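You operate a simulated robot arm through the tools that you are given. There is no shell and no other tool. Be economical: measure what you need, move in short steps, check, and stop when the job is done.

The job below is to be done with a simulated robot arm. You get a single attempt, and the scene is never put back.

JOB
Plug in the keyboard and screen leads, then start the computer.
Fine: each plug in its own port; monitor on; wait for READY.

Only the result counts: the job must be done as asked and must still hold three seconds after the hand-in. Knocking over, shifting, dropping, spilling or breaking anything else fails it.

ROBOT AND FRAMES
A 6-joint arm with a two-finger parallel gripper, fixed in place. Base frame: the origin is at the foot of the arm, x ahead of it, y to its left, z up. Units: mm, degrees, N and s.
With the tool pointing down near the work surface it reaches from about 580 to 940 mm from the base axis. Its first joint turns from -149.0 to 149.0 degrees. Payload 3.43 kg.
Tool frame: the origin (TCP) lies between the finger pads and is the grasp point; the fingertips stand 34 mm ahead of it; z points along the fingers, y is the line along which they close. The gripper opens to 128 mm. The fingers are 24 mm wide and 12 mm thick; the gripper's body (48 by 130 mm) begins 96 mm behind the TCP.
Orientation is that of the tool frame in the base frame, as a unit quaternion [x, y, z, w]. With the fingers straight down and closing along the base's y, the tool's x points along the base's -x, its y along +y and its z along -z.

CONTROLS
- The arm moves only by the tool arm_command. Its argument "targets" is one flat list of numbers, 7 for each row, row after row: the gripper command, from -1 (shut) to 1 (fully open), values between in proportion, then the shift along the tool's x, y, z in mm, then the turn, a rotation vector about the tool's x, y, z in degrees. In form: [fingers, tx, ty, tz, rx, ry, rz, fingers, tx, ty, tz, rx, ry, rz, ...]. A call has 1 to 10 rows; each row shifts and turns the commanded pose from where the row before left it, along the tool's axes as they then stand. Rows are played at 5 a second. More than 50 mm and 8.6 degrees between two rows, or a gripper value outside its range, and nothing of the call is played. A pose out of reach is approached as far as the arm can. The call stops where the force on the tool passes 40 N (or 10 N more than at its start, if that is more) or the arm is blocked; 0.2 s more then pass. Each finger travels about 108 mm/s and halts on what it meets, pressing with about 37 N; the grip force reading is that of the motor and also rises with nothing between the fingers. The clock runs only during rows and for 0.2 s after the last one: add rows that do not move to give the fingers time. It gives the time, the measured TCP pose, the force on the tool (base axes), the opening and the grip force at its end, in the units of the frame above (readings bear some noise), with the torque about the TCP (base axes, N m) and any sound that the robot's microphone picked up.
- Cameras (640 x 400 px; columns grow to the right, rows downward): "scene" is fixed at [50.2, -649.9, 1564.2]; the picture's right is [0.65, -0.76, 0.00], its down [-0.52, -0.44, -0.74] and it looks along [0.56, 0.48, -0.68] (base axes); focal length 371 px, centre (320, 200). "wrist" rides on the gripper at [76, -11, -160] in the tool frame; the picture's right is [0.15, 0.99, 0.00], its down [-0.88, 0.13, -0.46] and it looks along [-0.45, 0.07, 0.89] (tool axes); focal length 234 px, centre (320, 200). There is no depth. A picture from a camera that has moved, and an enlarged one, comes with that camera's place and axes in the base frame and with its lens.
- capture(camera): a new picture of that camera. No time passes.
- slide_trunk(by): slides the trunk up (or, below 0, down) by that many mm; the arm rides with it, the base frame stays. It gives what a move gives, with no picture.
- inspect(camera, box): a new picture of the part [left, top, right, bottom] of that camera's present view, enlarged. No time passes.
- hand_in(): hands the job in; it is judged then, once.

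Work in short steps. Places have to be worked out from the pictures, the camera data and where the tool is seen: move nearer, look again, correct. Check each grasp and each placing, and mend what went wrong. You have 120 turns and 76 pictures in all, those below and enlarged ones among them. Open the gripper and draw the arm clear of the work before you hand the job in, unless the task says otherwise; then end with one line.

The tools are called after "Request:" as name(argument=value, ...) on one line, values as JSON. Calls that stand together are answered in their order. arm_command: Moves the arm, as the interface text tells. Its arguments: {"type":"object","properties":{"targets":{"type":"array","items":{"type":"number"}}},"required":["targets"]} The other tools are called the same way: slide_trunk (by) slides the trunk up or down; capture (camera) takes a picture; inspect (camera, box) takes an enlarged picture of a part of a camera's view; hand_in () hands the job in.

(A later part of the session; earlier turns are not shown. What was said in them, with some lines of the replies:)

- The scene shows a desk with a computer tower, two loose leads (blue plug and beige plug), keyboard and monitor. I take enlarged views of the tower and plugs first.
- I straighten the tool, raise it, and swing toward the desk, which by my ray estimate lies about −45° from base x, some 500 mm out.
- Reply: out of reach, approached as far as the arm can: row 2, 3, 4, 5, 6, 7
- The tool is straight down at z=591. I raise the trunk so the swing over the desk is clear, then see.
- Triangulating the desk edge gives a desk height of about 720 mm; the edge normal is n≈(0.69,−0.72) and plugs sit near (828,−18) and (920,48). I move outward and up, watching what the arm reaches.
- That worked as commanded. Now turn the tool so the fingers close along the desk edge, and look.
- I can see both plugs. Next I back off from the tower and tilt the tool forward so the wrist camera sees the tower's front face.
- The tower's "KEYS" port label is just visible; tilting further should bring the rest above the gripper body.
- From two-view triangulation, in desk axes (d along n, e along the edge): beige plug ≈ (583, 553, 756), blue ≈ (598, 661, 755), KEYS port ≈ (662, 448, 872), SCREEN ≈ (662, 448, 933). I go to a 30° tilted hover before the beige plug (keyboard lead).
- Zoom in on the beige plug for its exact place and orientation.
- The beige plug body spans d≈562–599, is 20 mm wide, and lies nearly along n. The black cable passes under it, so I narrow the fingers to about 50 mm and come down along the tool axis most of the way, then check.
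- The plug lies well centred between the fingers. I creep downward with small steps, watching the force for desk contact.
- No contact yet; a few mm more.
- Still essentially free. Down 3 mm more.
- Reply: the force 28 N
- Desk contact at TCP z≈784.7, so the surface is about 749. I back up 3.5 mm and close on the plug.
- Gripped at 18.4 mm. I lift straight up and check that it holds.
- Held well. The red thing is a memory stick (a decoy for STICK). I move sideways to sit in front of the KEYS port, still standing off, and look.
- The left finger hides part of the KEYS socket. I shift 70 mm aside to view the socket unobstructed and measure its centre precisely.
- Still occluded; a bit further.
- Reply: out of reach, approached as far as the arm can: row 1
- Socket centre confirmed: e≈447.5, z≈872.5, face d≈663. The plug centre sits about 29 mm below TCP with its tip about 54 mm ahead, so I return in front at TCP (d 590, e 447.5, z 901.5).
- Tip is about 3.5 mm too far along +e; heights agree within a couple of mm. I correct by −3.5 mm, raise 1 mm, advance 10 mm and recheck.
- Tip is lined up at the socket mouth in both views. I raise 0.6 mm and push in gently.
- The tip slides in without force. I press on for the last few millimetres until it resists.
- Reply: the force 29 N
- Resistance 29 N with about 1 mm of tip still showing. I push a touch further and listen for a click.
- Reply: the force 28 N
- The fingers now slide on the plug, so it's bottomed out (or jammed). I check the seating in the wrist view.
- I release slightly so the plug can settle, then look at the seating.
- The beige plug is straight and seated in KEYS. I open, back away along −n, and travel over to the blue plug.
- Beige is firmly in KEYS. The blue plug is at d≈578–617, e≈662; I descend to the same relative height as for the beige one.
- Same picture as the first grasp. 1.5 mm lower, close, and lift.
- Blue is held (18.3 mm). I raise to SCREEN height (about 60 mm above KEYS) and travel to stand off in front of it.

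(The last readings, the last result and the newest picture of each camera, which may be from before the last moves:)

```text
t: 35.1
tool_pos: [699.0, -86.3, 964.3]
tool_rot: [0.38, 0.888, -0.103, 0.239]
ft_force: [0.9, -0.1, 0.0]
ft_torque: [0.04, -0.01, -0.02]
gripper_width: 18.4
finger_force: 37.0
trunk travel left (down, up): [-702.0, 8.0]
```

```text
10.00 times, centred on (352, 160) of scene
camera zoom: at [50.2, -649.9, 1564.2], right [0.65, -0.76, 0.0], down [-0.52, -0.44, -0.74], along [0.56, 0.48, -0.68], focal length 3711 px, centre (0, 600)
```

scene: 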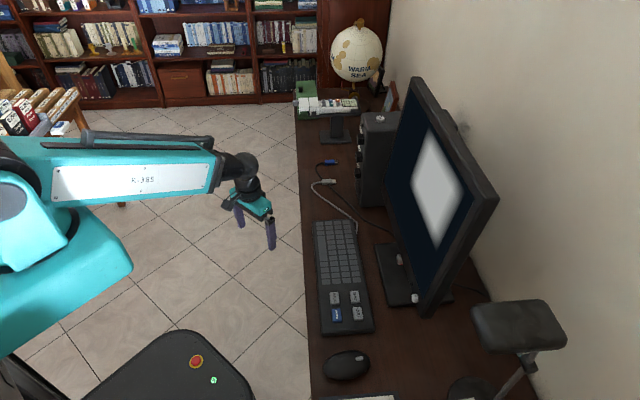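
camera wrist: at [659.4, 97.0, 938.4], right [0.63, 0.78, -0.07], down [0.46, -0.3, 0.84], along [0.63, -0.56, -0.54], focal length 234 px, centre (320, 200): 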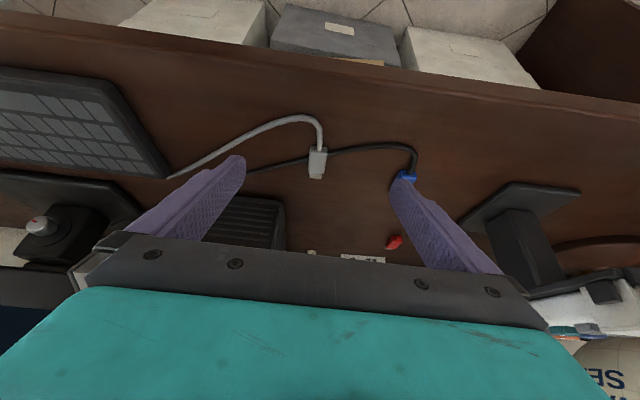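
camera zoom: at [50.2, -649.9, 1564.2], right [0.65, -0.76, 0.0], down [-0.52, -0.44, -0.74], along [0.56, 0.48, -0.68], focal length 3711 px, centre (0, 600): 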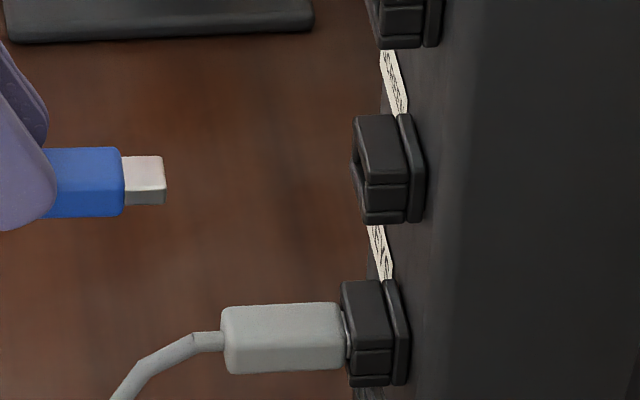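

Heights look fine. Advance 46 mm to the mouth and recheck.

Request:
arm_command(targets=[-1, -17.3, -0.7, 10, 0, 0, 0, -1, -14, 0, 8, 0, 0, 0, -1, -8.66, 0, 5, 0, 0, 0, -1, 0, 0, 0, 0, 0, 0, -1, 0, 0, 0, 0, 0, 0])

Request:
inspect(camera="scene", box=[335, 145, 367, 165])

Request:
inspect(camera="wrist", box=[280, 170, 360, 220])

```text
t: 36.3
tool_pos: [730.7, -120.3, 965.6]
tool_rot: [0.379, 0.888, -0.102, 0.239]
ft_force: [-0.1, 0.3, -0.4]
ft_torque: [-0.01, 0.02, -0.02]
gripper_width: 18.5
finger_force: 37.2
trunk travel left (down, up): [-702.0, 8.0]
```

```text
16.00 times, centred on (351, 155) of scene
camera zoom: at [50.2, -649.9, 1564.2], right [0.65, -0.76, 0.0], down [-0.52, -0.44, -0.74], along [0.56, 0.48, -0.68], focal length 5938 px, centre (-176, 920)
```

zoom: 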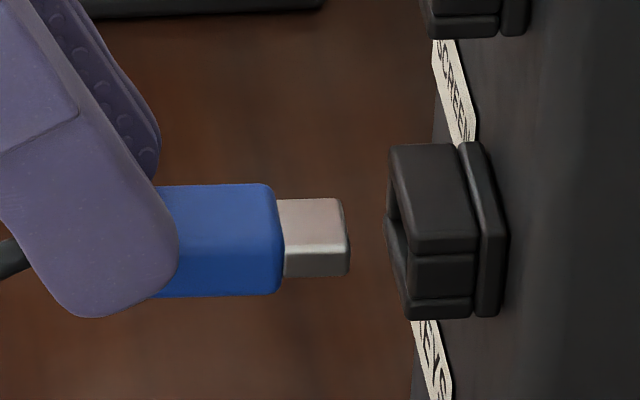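

```text
8.00 times, centred on (320, 195) of wrist
camera zoom: at [622.8, -22.8, 1064.5], right [0.63, 0.78, -0.07], down [0.46, -0.3, 0.84], along [0.63, -0.56, -0.54], focal length 1873 px, centre (320, 240)
```

zoom: 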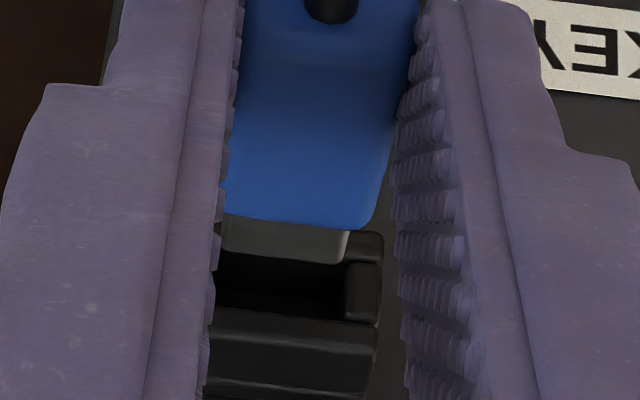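

Small correction (−1.2 mm e, +1.6 mm up), then advance into the mouth.

Request:
arm_command(targets=[-1, -0.8, -1.2, -1.4, 0, 0, 0, -1, -3.46, 0, 2, 0, 0, 0, -1, -3.46, 0, 2, 0, 0, 0, -1, -2.6, 0, 1.5, 0, 0, 0, -1, 0, 0, 0, 0, 0, 0])

Request:
inspect(camera="scene", box=[335, 145, 367, 165])

Request:
inspect(camera="wrist", box=[280, 170, 360, 220])

```text
t: 37.5
tool_pos: [737.1, -129.5, 967.7]
tool_rot: [0.379, 0.888, -0.103, 0.239]
ft_force: [0.2, 0.4, 0.5]
ft_torque: [0.01, 0.02, 0.0]
gripper_width: 18.5
finger_force: 36.5
trunk travel left (down, up): [-702.0, 8.0]
```

```text
16.00 times, centred on (351, 155) of scene
camera zoom: at [50.2, -649.9, 1564.2], right [0.65, -0.76, 0.0], down [-0.52, -0.44, -0.74], along [0.56, 0.48, -0.68], focal length 5938 px, centre (-176, 920)
```

zoom: 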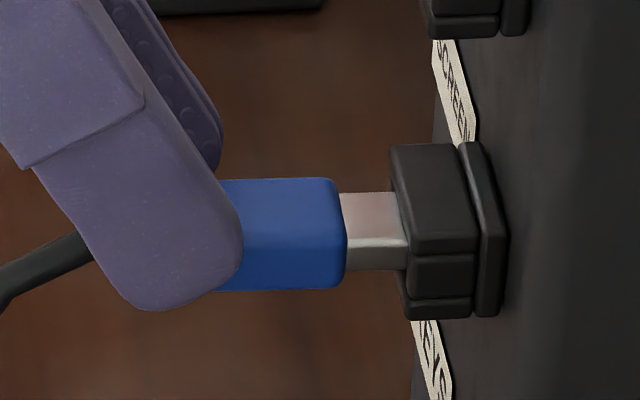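

```text
8.00 times, centred on (320, 195) of wrist
camera zoom: at [629.6, -31.4, 1066.2], right [0.63, 0.78, -0.07], down [0.46, -0.3, 0.84], along [0.63, -0.56, -0.54], focal length 1873 px, centre (320, 240)
```

zoom: 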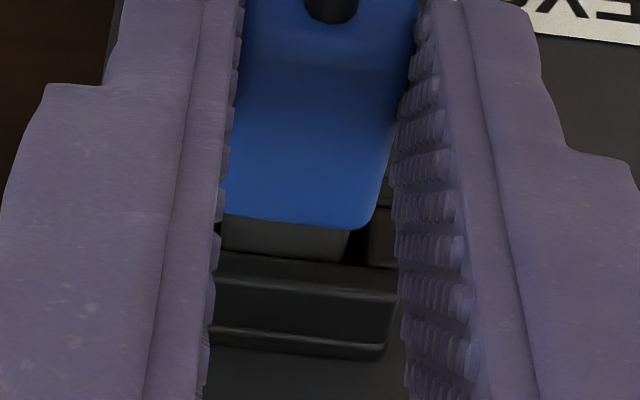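

Well aligned and just entering. Push in.

Request:
arm_command(targets=[-1, -2.165, 0, 1.25, 0, 0, 0, -1, -2.165, 0, 1.25, 0, 0, 0, -1, -2.165, 0, 1.25, 0, 0, 0, -1, -2.165, 0, 1.25, 0, 0, 0, -1, -1.3, 0, 0.75, 0, 0, 0, -1, -1.3, 0, 0.75, 0, 0, 0, -1, 0, 0, 0, 0, 0, 0])

Request:
inspect(camera="scene", box=[335, 145, 367, 165])

```text
t: 39.1
tool_pos: [745.6, -136.1, 967.3]
tool_rot: [0.38, 0.889, -0.102, 0.236]
ft_force: [-16.1, 15.5, -14.1]
ft_torque: [0.33, 0.36, 0.21]
gripper_width: 18.3
finger_force: 36.9
trunk travel left (down, up): [-702.0, 8.0]
```

```text
16.00 times, centred on (351, 155) of scene
camera zoom: at [50.2, -649.9, 1564.2], right [0.65, -0.76, 0.0], down [-0.52, -0.44, -0.74], along [0.56, 0.48, -0.68], focal length 5938 px, centre (-176, 920)
```

zoom: 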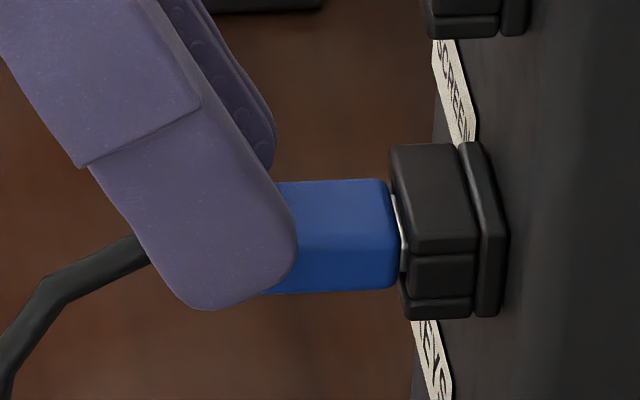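

Nearly in, but the socket pushes the plug downward (slightly high). I ease down 1 mm and press a bit more.

Request:
arm_command(targets=[-1, 0.5, 0, 0.87, 0, 0, 0, -1, 0, 0, 0, 0, 0, 0, -1, -1.3, 0, 0.75, 0, 0, 0, -1, -1.3, 0, 0.75, 0, 0, 0, -1, 0, 0, 0, 0, 0, 0])

Request:
inspect(camera="scene", box=[335, 145, 367, 165])

```text
t: 40.3
tool_pos: [746.6, -138.5, 966.6]
tool_rot: [0.38, 0.888, -0.102, 0.238]
ft_force: [-17.3, 20.6, -3.1]
ft_torque: [0.6, 0.64, 0.29]
gripper_width: 18.5
finger_force: 36.8
trunk travel left (down, up): [-702.0, 8.0]
```

```text
16.00 times, centred on (351, 155) of scene
camera zoom: at [50.2, -649.9, 1564.2], right [0.65, -0.76, 0.0], down [-0.52, -0.44, -0.74], along [0.56, 0.48, -0.68], focal length 5938 px, centre (-176, 920)
```

zoom: 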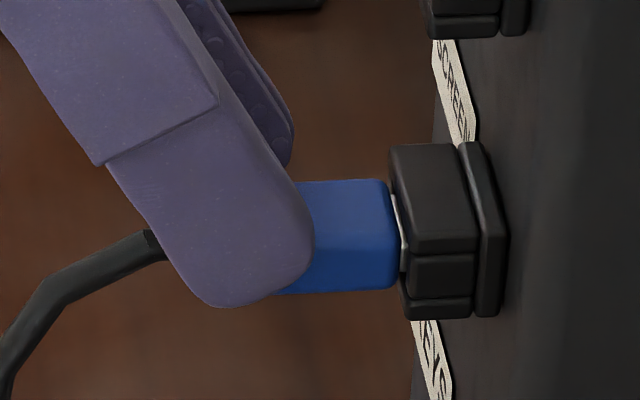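

The fingers slide on the plug again, same residual gap as KEYS: bottomed. Release and look from the wrist.

Request:
arm_command(targets=[-0.55, 0, 0, 0, 0, 0, 0, -0.55, 0, 0, 0, 0, 0, 0, -0.2, 0, 0, 0, 0, 0, 0, -0.2, 10, 0, -5.8, 0, 0, 0, -0.2, 20, 0, -11.6, 0, 0, 0, -0.2, 20, 0, -11.6, 0, 0, 0, -0.2, 0, 0, 0, 0, 0, 0])

Request:
inspect(camera="scene", box=[328, 140, 376, 180])

Request:
inspect(camera="wrist", box=[240, 140, 400, 240])

```text
t: 41.9
tool_pos: [707.7, -99.4, 966.3]
tool_rot: [0.38, 0.888, -0.103, 0.237]
ft_force: [-0.5, -0.3, 0.5]
ft_torque: [0.01, 0.04, -0.01]
gripper_width: 51.3
finger_force: 0.0
trunk travel left (down, up): [-702.0, 8.0]
```

```text
10.00 times, centred on (352, 160) of scene
camera zoom: at [50.2, -649.9, 1564.2], right [0.65, -0.76, 0.0], down [-0.52, -0.44, -0.74], along [0.56, 0.48, -0.68], focal length 3711 px, centre (0, 600)
```

zoom: 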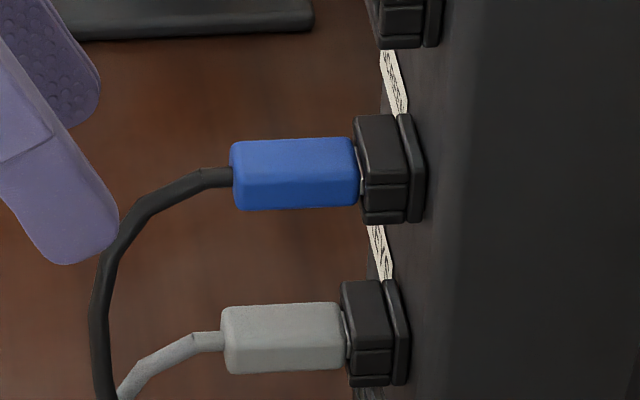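

```text
4.00 times, centred on (320, 190) of wrist
camera zoom: at [600.8, -1.7, 1065.0], right [0.63, 0.78, -0.07], down [0.46, -0.3, 0.84], along [0.63, -0.56, -0.54], focal length 937 px, centre (320, 240)
```

zoom: 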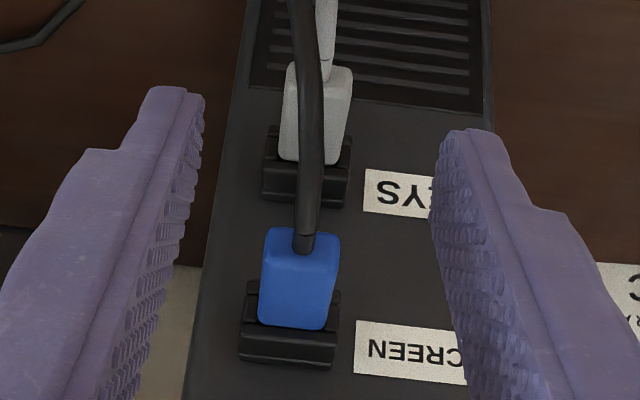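

Both plugs are seated in their own ports. The monitor's push button triangulates to about (d 722, e 1, z 896). I close the fingers, rise above the cables, and travel towards it.

Request:
arm_command(targets=[-1, -15, 0, -26, 0, 0, 0, -1, -15, 0, -26, 0, 0, 0, -1, -10, -40, 6, 0, 0, 0, -1, -10, -40, 6, 0, 0, 0, -1, -10, -40, 6, 0, 0, 0, -1, -10, -40, 6, 0, 0, 0, -1, 0, 0, 0, 0, 0, 0])

```text
t: 43.5
tool_pos: [633.7, -245.4, 1025.1]
tool_rot: [0.38, 0.888, -0.102, 0.237]
ft_force: [0.5, 0.5, -0.4]
ft_torque: [-0.02, -0.04, -0.02]
gripper_width: 0.3
finger_force: 33.4
out of reach, approached as far as the arm can: row 6
trunk travel left (down, up): [-702.0, 8.0]
```

I continue at this tilt, going around to stand off in front of the monitor's button, keeping clear of the screen.

Request:
arm_command(targets=[-1, -16, -41, 9.2, 0, 0, 0, -1, -16, -41, 9.2, 0, 0, 0, -1, -16, -41, 9.2, 0, 0, 0, -1, 8, -41, 13.9, 0, 0, 0, -1, 8, -41, 13.9, 0, 0, 0, -1, 8, -41, 13.9, 0, 0, 0, -1, 0, 0, 0, 0, 0, 0])

Request:
capture(camera="wrist")

Request:
inspect(camera="scene", box=[340, 220, 500, 320])

```text
t: 45.1
tool_pos: [500.6, -461.9, 977.6]
tool_rot: [0.38, 0.888, -0.102, 0.238]
ft_force: [0.2, 0.3, -0.4]
ft_torque: [0.01, 0.02, 0.01]
gripper_width: 0.2
finger_force: 33.2
out of reach, approached as far as the arm can: row 5
trunk travel left (down, up): [-702.0, 8.0]
```

```text
27 pictures are left
camera wrist: at [393.7, -364.1, 1077.6], right [0.63, 0.78, -0.07], down [0.46, -0.3, 0.83], along [0.63, -0.56, -0.55], focal length 234 px, centre (320, 200)
```

wrist: 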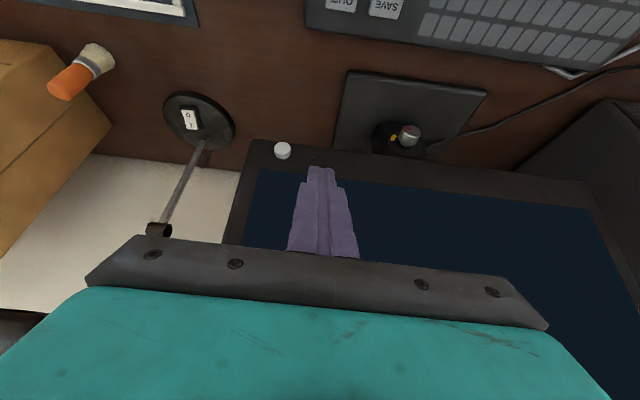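

```text
4.00 times, centred on (420, 270) of scene
camera zoom: at [50.2, -649.9, 1564.2], right [0.65, -0.76, 0.0], down [-0.52, -0.44, -0.74], along [0.56, 0.48, -0.68], focal length 1484 px, centre (-80, -80)
```

zoom: 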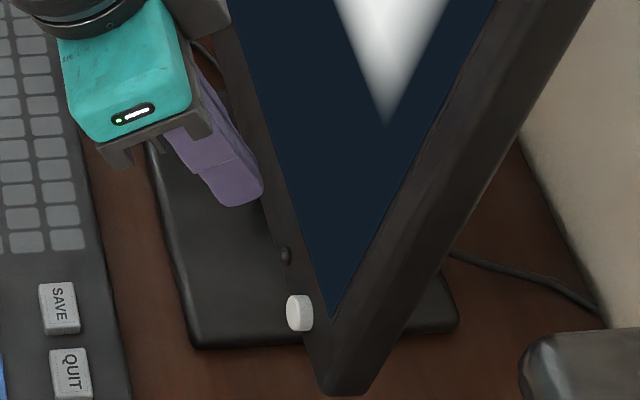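

Button confirmed at about (722, 2.5, 898). I shift sideways and lower so the fingertip edge faces it with about 20 mm standoff.

Request:
arm_command(targets=[-1, 2.2, -20.2, -1.2, 0, 0, 0, -1, 2.2, -20.2, -1.2, 0, 0, 0, -1, 14.2, 0, 24.7, 0, 0, 0, -1, 14.2, 0, 24.7, 0, 0, 0, -1, 0, 0, 0, 0, 0, 0])

Request:
inspect(camera="wrist", box=[240, 120, 400, 220])

Request:
inspect(camera="scene", box=[380, 260, 460, 310])

```text
t: 46.3
tool_pos: [468.8, -487.3, 921.2]
tool_rot: [0.38, 0.888, -0.102, 0.238]
ft_force: [-0.6, 0.5, 0.2]
ft_torque: [0.0, 0.0, 0.01]
gripper_width: 0.1
finger_force: 32.9
out of reach, approached as far as the arm can: row 1
trunk travel left (down, up): [-702.0, 8.0]
```

```text
4.00 times, centred on (320, 170) of wrist
camera zoom: at [362.4, -389.5, 1019.5], right [0.63, 0.78, -0.07], down [0.46, -0.3, 0.84], along [0.63, -0.56, -0.54], focal length 937 px, centre (320, 320)
```

zoom: 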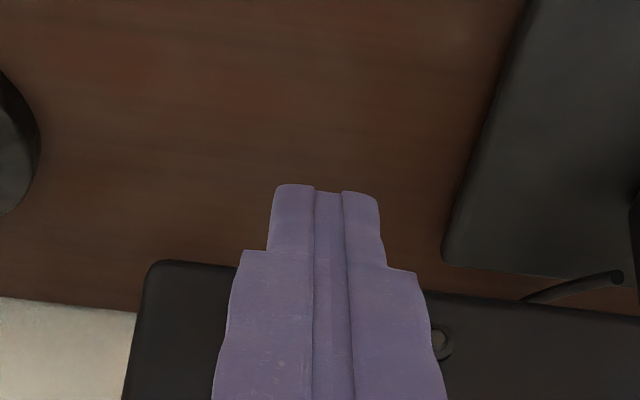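

```text
8.00 times, centred on (420, 285) of scene
camera zoom: at [50.2, -649.9, 1564.2], right [0.65, -0.76, 0.0], down [-0.52, -0.44, -0.74], along [0.56, 0.48, -0.68], focal length 2969 px, centre (-480, -480)
```

zoom: 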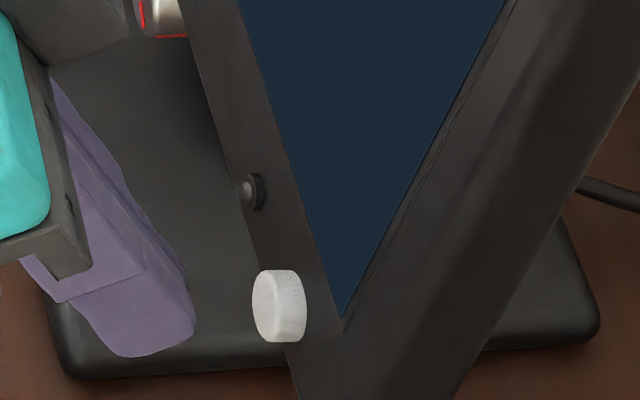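

Fingertip is in line with the button. I advance to near contact, then press in small steps.

Request:
arm_command(targets=[-1, -6.9, 0, 4, 0, 0, 0, -1, -4.3, 0, 2.5, 0, 0, 0, -1, -1.73, 0, 1, 0, 0, 0, -1, -1.73, 0, 1, 0, 0, 0, -1, -1.73, 0, 1, 0, 0, 0, -1, -1.73, 0, 1, 0, 0, 0, -1, 0, 0, 0, 0, 0, 0])

Request:
inspect(camera="scene", box=[380, 260, 460, 310])

```text
t: 47.9
tool_pos: [483.9, -501.9, 920.3]
tool_rot: [0.38, 0.888, -0.102, 0.238]
ft_force: [-2.7, 3.2, -1.2]
ft_torque: [0.07, 0.03, 0.02]
gripper_width: 0.0
finger_force: 33.2
trunk travel left (down, up): [-702.0, 8.0]
heard: click
```

```text
8.00 times, centred on (420, 285) of scene
camera zoom: at [50.2, -649.9, 1564.2], right [0.65, -0.76, 0.0], down [-0.52, -0.44, -0.74], along [0.56, 0.48, -0.68], focal length 2969 px, centre (-480, -480)
```

zoom: 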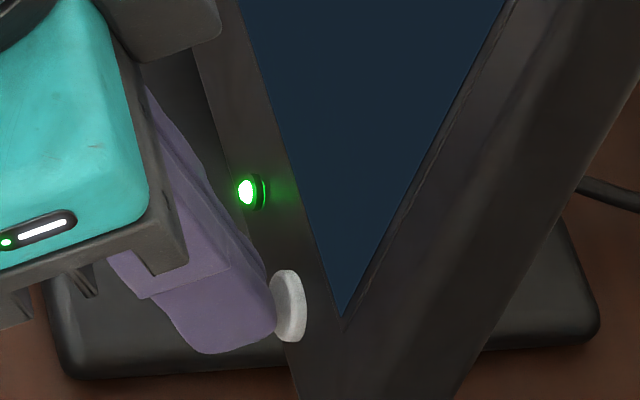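

Click heard and the monitor's LED is green. I back off and travel up toward the tower's ON button.

Request:
arm_command(targets=[-1, 15.6, 0, -9, 0, 0, 0, -1, -7.5, 45, -13, 0, 0, 0, -1, -7.5, 45, -13, 0, 0, 0, -1, -7.5, 45, -13, 0, 0, 0, -1, 4.4, 45, -16.4, 0, 0, 0, -1, 4.4, 45, -16.4, 0, 0, 0, -1, 4.4, 45, -16.4, 0, 0, 0, -1, 4.4, 45, -16.4, 0, 0, 0, -1, -22.5, 0, -39, 0, 0, 0, -1, -22.5, 0, -39, 0, 0, 0])

Request:
capture(camera="wrist")

Request:
capture(camera="scene")

```text
t: 50.1
tool_pos: [667.3, -237.0, 1103.6]
tool_rot: [0.38, 0.888, -0.103, 0.24]
ft_force: [-0.6, 0.6, -0.2]
ft_torque: [0.04, -0.03, 0.0]
gripper_width: 0.0
finger_force: 33.5
trunk travel left (down, up): [-702.0, 8.0]
```

```text
22 pictures are left
camera wrist: at [559.6, -139.6, 1202.7], right [0.63, 0.78, -0.07], down [0.46, -0.3, 0.84], along [0.63, -0.56, -0.54], focal length 234 px, centre (320, 200)
```

wrist: 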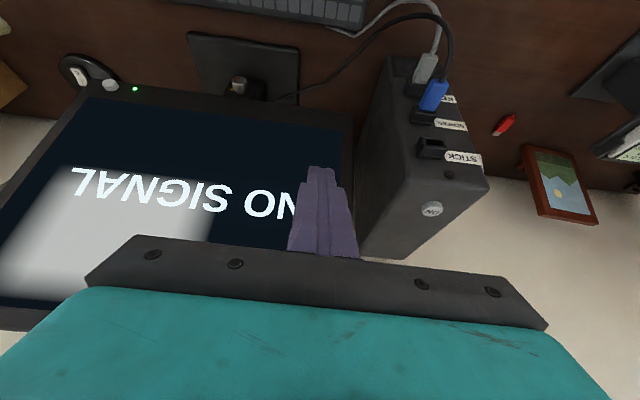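

```text
21 pictures are left
```

scene: 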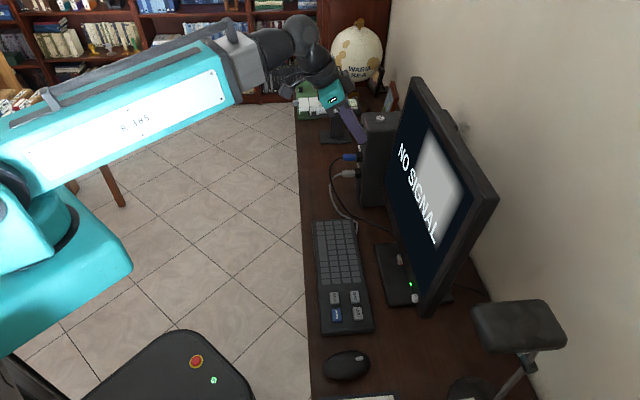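

The screen shows NO SIGNAL. The tower's ON button is at about (d 715, e 464.6, z 1046). I move above it.

Request:
arm_command(targets=[-1, -1.7, 48.6, -2.9, 0, 0, 0, -1, -1.7, 48.6, -2.9, 0, 0, 0, -1, -1.7, 48.6, -2.9, 0, 0, 0, -1, -32.9, 0, 19, 0, 0, 0, -1, -32.9, 0, 19, 0, 0, 0, -1, 0, 0, 0, 0, 0, 0])

Request:
inspect(camera="scene", box=[340, 80, 420, 130])

Request:
inspect(camera="wrist", box=[240, 120, 400, 220])

```text
t: 51.5
tool_pos: [825.5, -190.9, 1113.6]
tool_rot: [0.38, 0.888, -0.102, 0.238]
ft_force: [0.0, 0.3, 0.6]
ft_torque: [0.0, 0.05, 0.03]
gripper_width: 0.1
finger_force: 32.9
trunk travel left (down, up): [-702.0, 8.0]
```

```text
8.00 times, centred on (380, 105) of scene
camera zoom: at [50.2, -649.9, 1564.2], right [0.65, -0.76, 0.0], down [-0.52, -0.44, -0.74], along [0.56, 0.48, -0.68], focal length 2969 px, centre (-160, 960)
```

zoom: 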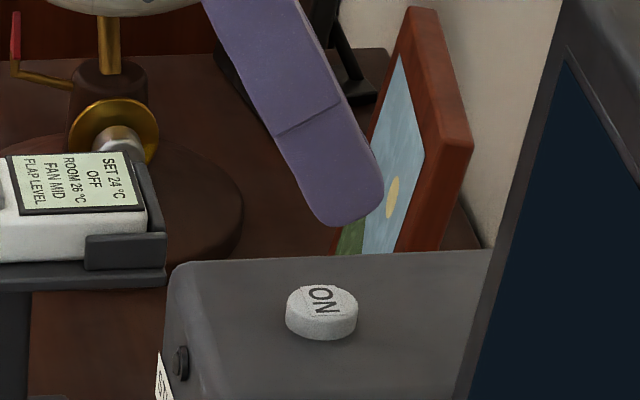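

```text
4.00 times, centred on (320, 170) of wrist
camera zoom: at [717.9, -93.7, 1213.0], right [0.63, 0.78, -0.07], down [0.46, -0.3, 0.84], along [0.63, -0.56, -0.54], focal length 937 px, centre (320, 320)
```

zoom: 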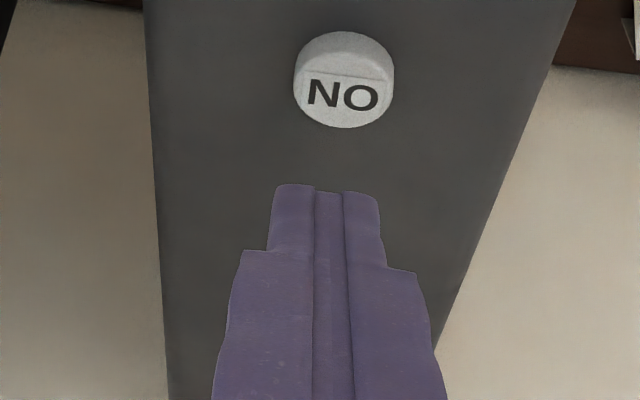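

Button measured here at (≈719, ≈467). Small correction, then press down in 2 mm steps.

Request:
arm_command(targets=[-1, -2.6, 2, 1.5, 0, 0, 0, -1, 12, 0, 20.8, 0, 0, 0, -1, 2, 0, 3.46, 0, 0, 0, -1, 1, 0, 1.73, 0, 0, 0, -1, 1, 0, 1.73, 0, 0, 0, -1, 1, 0, 1.73, 0, 0, 0, -1, 0, 0, 0, 0, 0, 0])

```text
t: 53.1
tool_pos: [828.5, -192.7, 1079.3]
tool_rot: [0.38, 0.888, -0.103, 0.239]
ft_force: [0.1, -0.2, 1.3]
ft_torque: [-0.04, -0.06, 0.01]
gripper_width: 0.1
finger_force: 33.0
trunk travel left (down, up): [-702.0, 8.0]
heard: click
```

Click heard. I raise off the button at once and watch the screen.

Request:
arm_command(targets=[-1, -10, 0, -17.3, 0, 0, 0, -1, -15, 0, -26, 0, 0, 0, -1, 0, 0, 0, 0, 0, 0])

Request:
capture(camera="scene")

```text
t: 53.9
tool_pos: [827.8, -192.1, 1129.0]
tool_rot: [0.38, 0.888, -0.102, 0.238]
ft_force: [-0.1, -0.6, 0.8]
ft_torque: [-0.02, -0.01, 0.0]
gripper_width: 0.1
finger_force: 33.5
trunk travel left (down, up): [-702.0, 8.0]
```

```text
18 pictures are left
```

scene: 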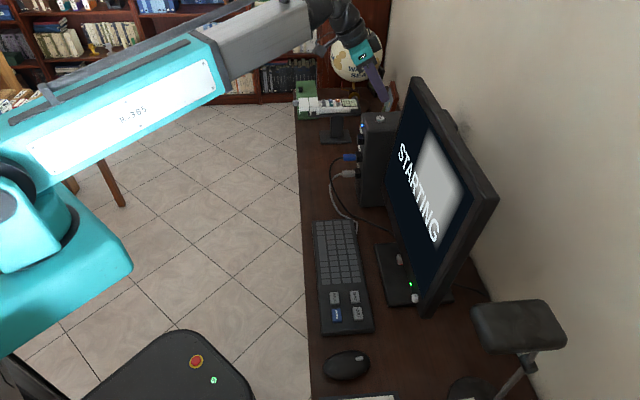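

It says STARTING. I draw the arm back clear, open the gripper, and wait.

Request:
arm_command(targets=[-1, 42, 0, -24, 0, 0, 0, -1, 42, 0, -24, 0, 0, 0, -1, 42, 0, -24, 0, 0, 0, 0, 0, 0, 0, 0, 0, 0, 0, 0, 0, 0, 0, 0, 0, 0, 0, 0, 0, 0, 0, 0, 0, 0, 0, 0, 0, 0, 0, 0, 0, 0, 0, 0, 0, 0, 0, 0, 0, 0, 0, 0, 0, 0, 0, 0, 0, 0, 0, 0])

Request:
arm_command(targets=[0, 0, 0, 0, 0, 0, 0, 0, 0, 0, 0, 0, 0, 0, 0, 0, 0, 0, 0, 0, 0, 0, 0, 0, 0, 0, 0, 0, 0, 0, 0, 0, 0, 0, 0, 0, 0, 0, 0, 0, 0, 0, 0, 0, 0, 0, 0, 0, 0, 0, 0, 0, 0, 0, 0, 0, 0, 0, 0, 0, 0, 0, 0, 0, 0, 0, 0, 0, 0, 0])

Request:
capture(camera="scene")

```text
t: 56.1
tool_pos: [729.1, -85.8, 1128.3]
tool_rot: [0.379, 0.888, -0.102, 0.239]
ft_force: [-0.5, 0.2, -0.4]
ft_torque: [0.02, -0.02, 0.0]
gripper_width: 64.0
finger_force: 0.0
trunk travel left (down, up): [-702.0, 8.0]
```

```text
t: 58.3
tool_pos: [728.4, -87.0, 1129.0]
tool_rot: [0.38, 0.888, -0.103, 0.239]
ft_force: [0.4, 0.2, -0.1]
ft_torque: [-0.03, 0.04, 0.03]
gripper_width: 64.0
finger_force: 0.1
trunk travel left (down, up): [-702.0, 8.0]
```

```text
17 pictures are left
```

scene: 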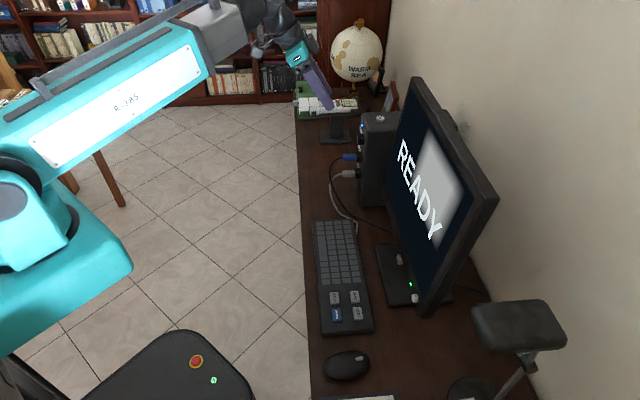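

The screen shows READY, and both plugs look seated. A last close look at them before handing in.

Request:
inspect(camera="scene", box=[320, 100, 416, 190])

```text
4.44 times, centred on (368, 145) of scene
camera zoom: at [50.2, -649.9, 1564.2], right [0.65, -0.76, 0.0], down [-0.52, -0.44, -0.74], along [0.56, 0.48, -0.68], focal length 1649 px, centre (107, 444)
```

zoom: 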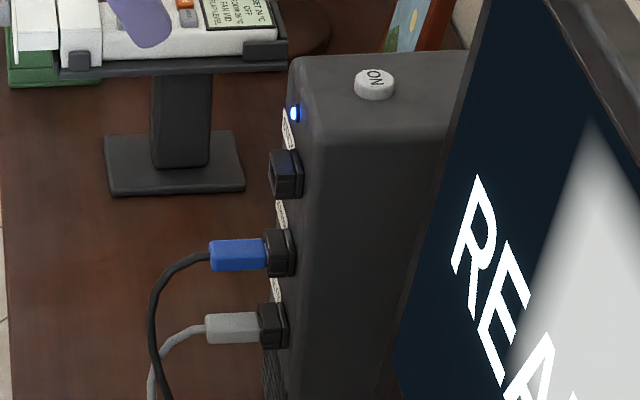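

Both leads are in their own ports, the monitor and computer are on, and READY is shown; the gripper is open and clear. Handing in.

Request:
hand_in()

```text
The job is handed in.
```

The job is done and handed in: the keyboard lead is in KEYS, the screen lead is in SCREEN, the monitor is on, and the computer has started and shows READY.
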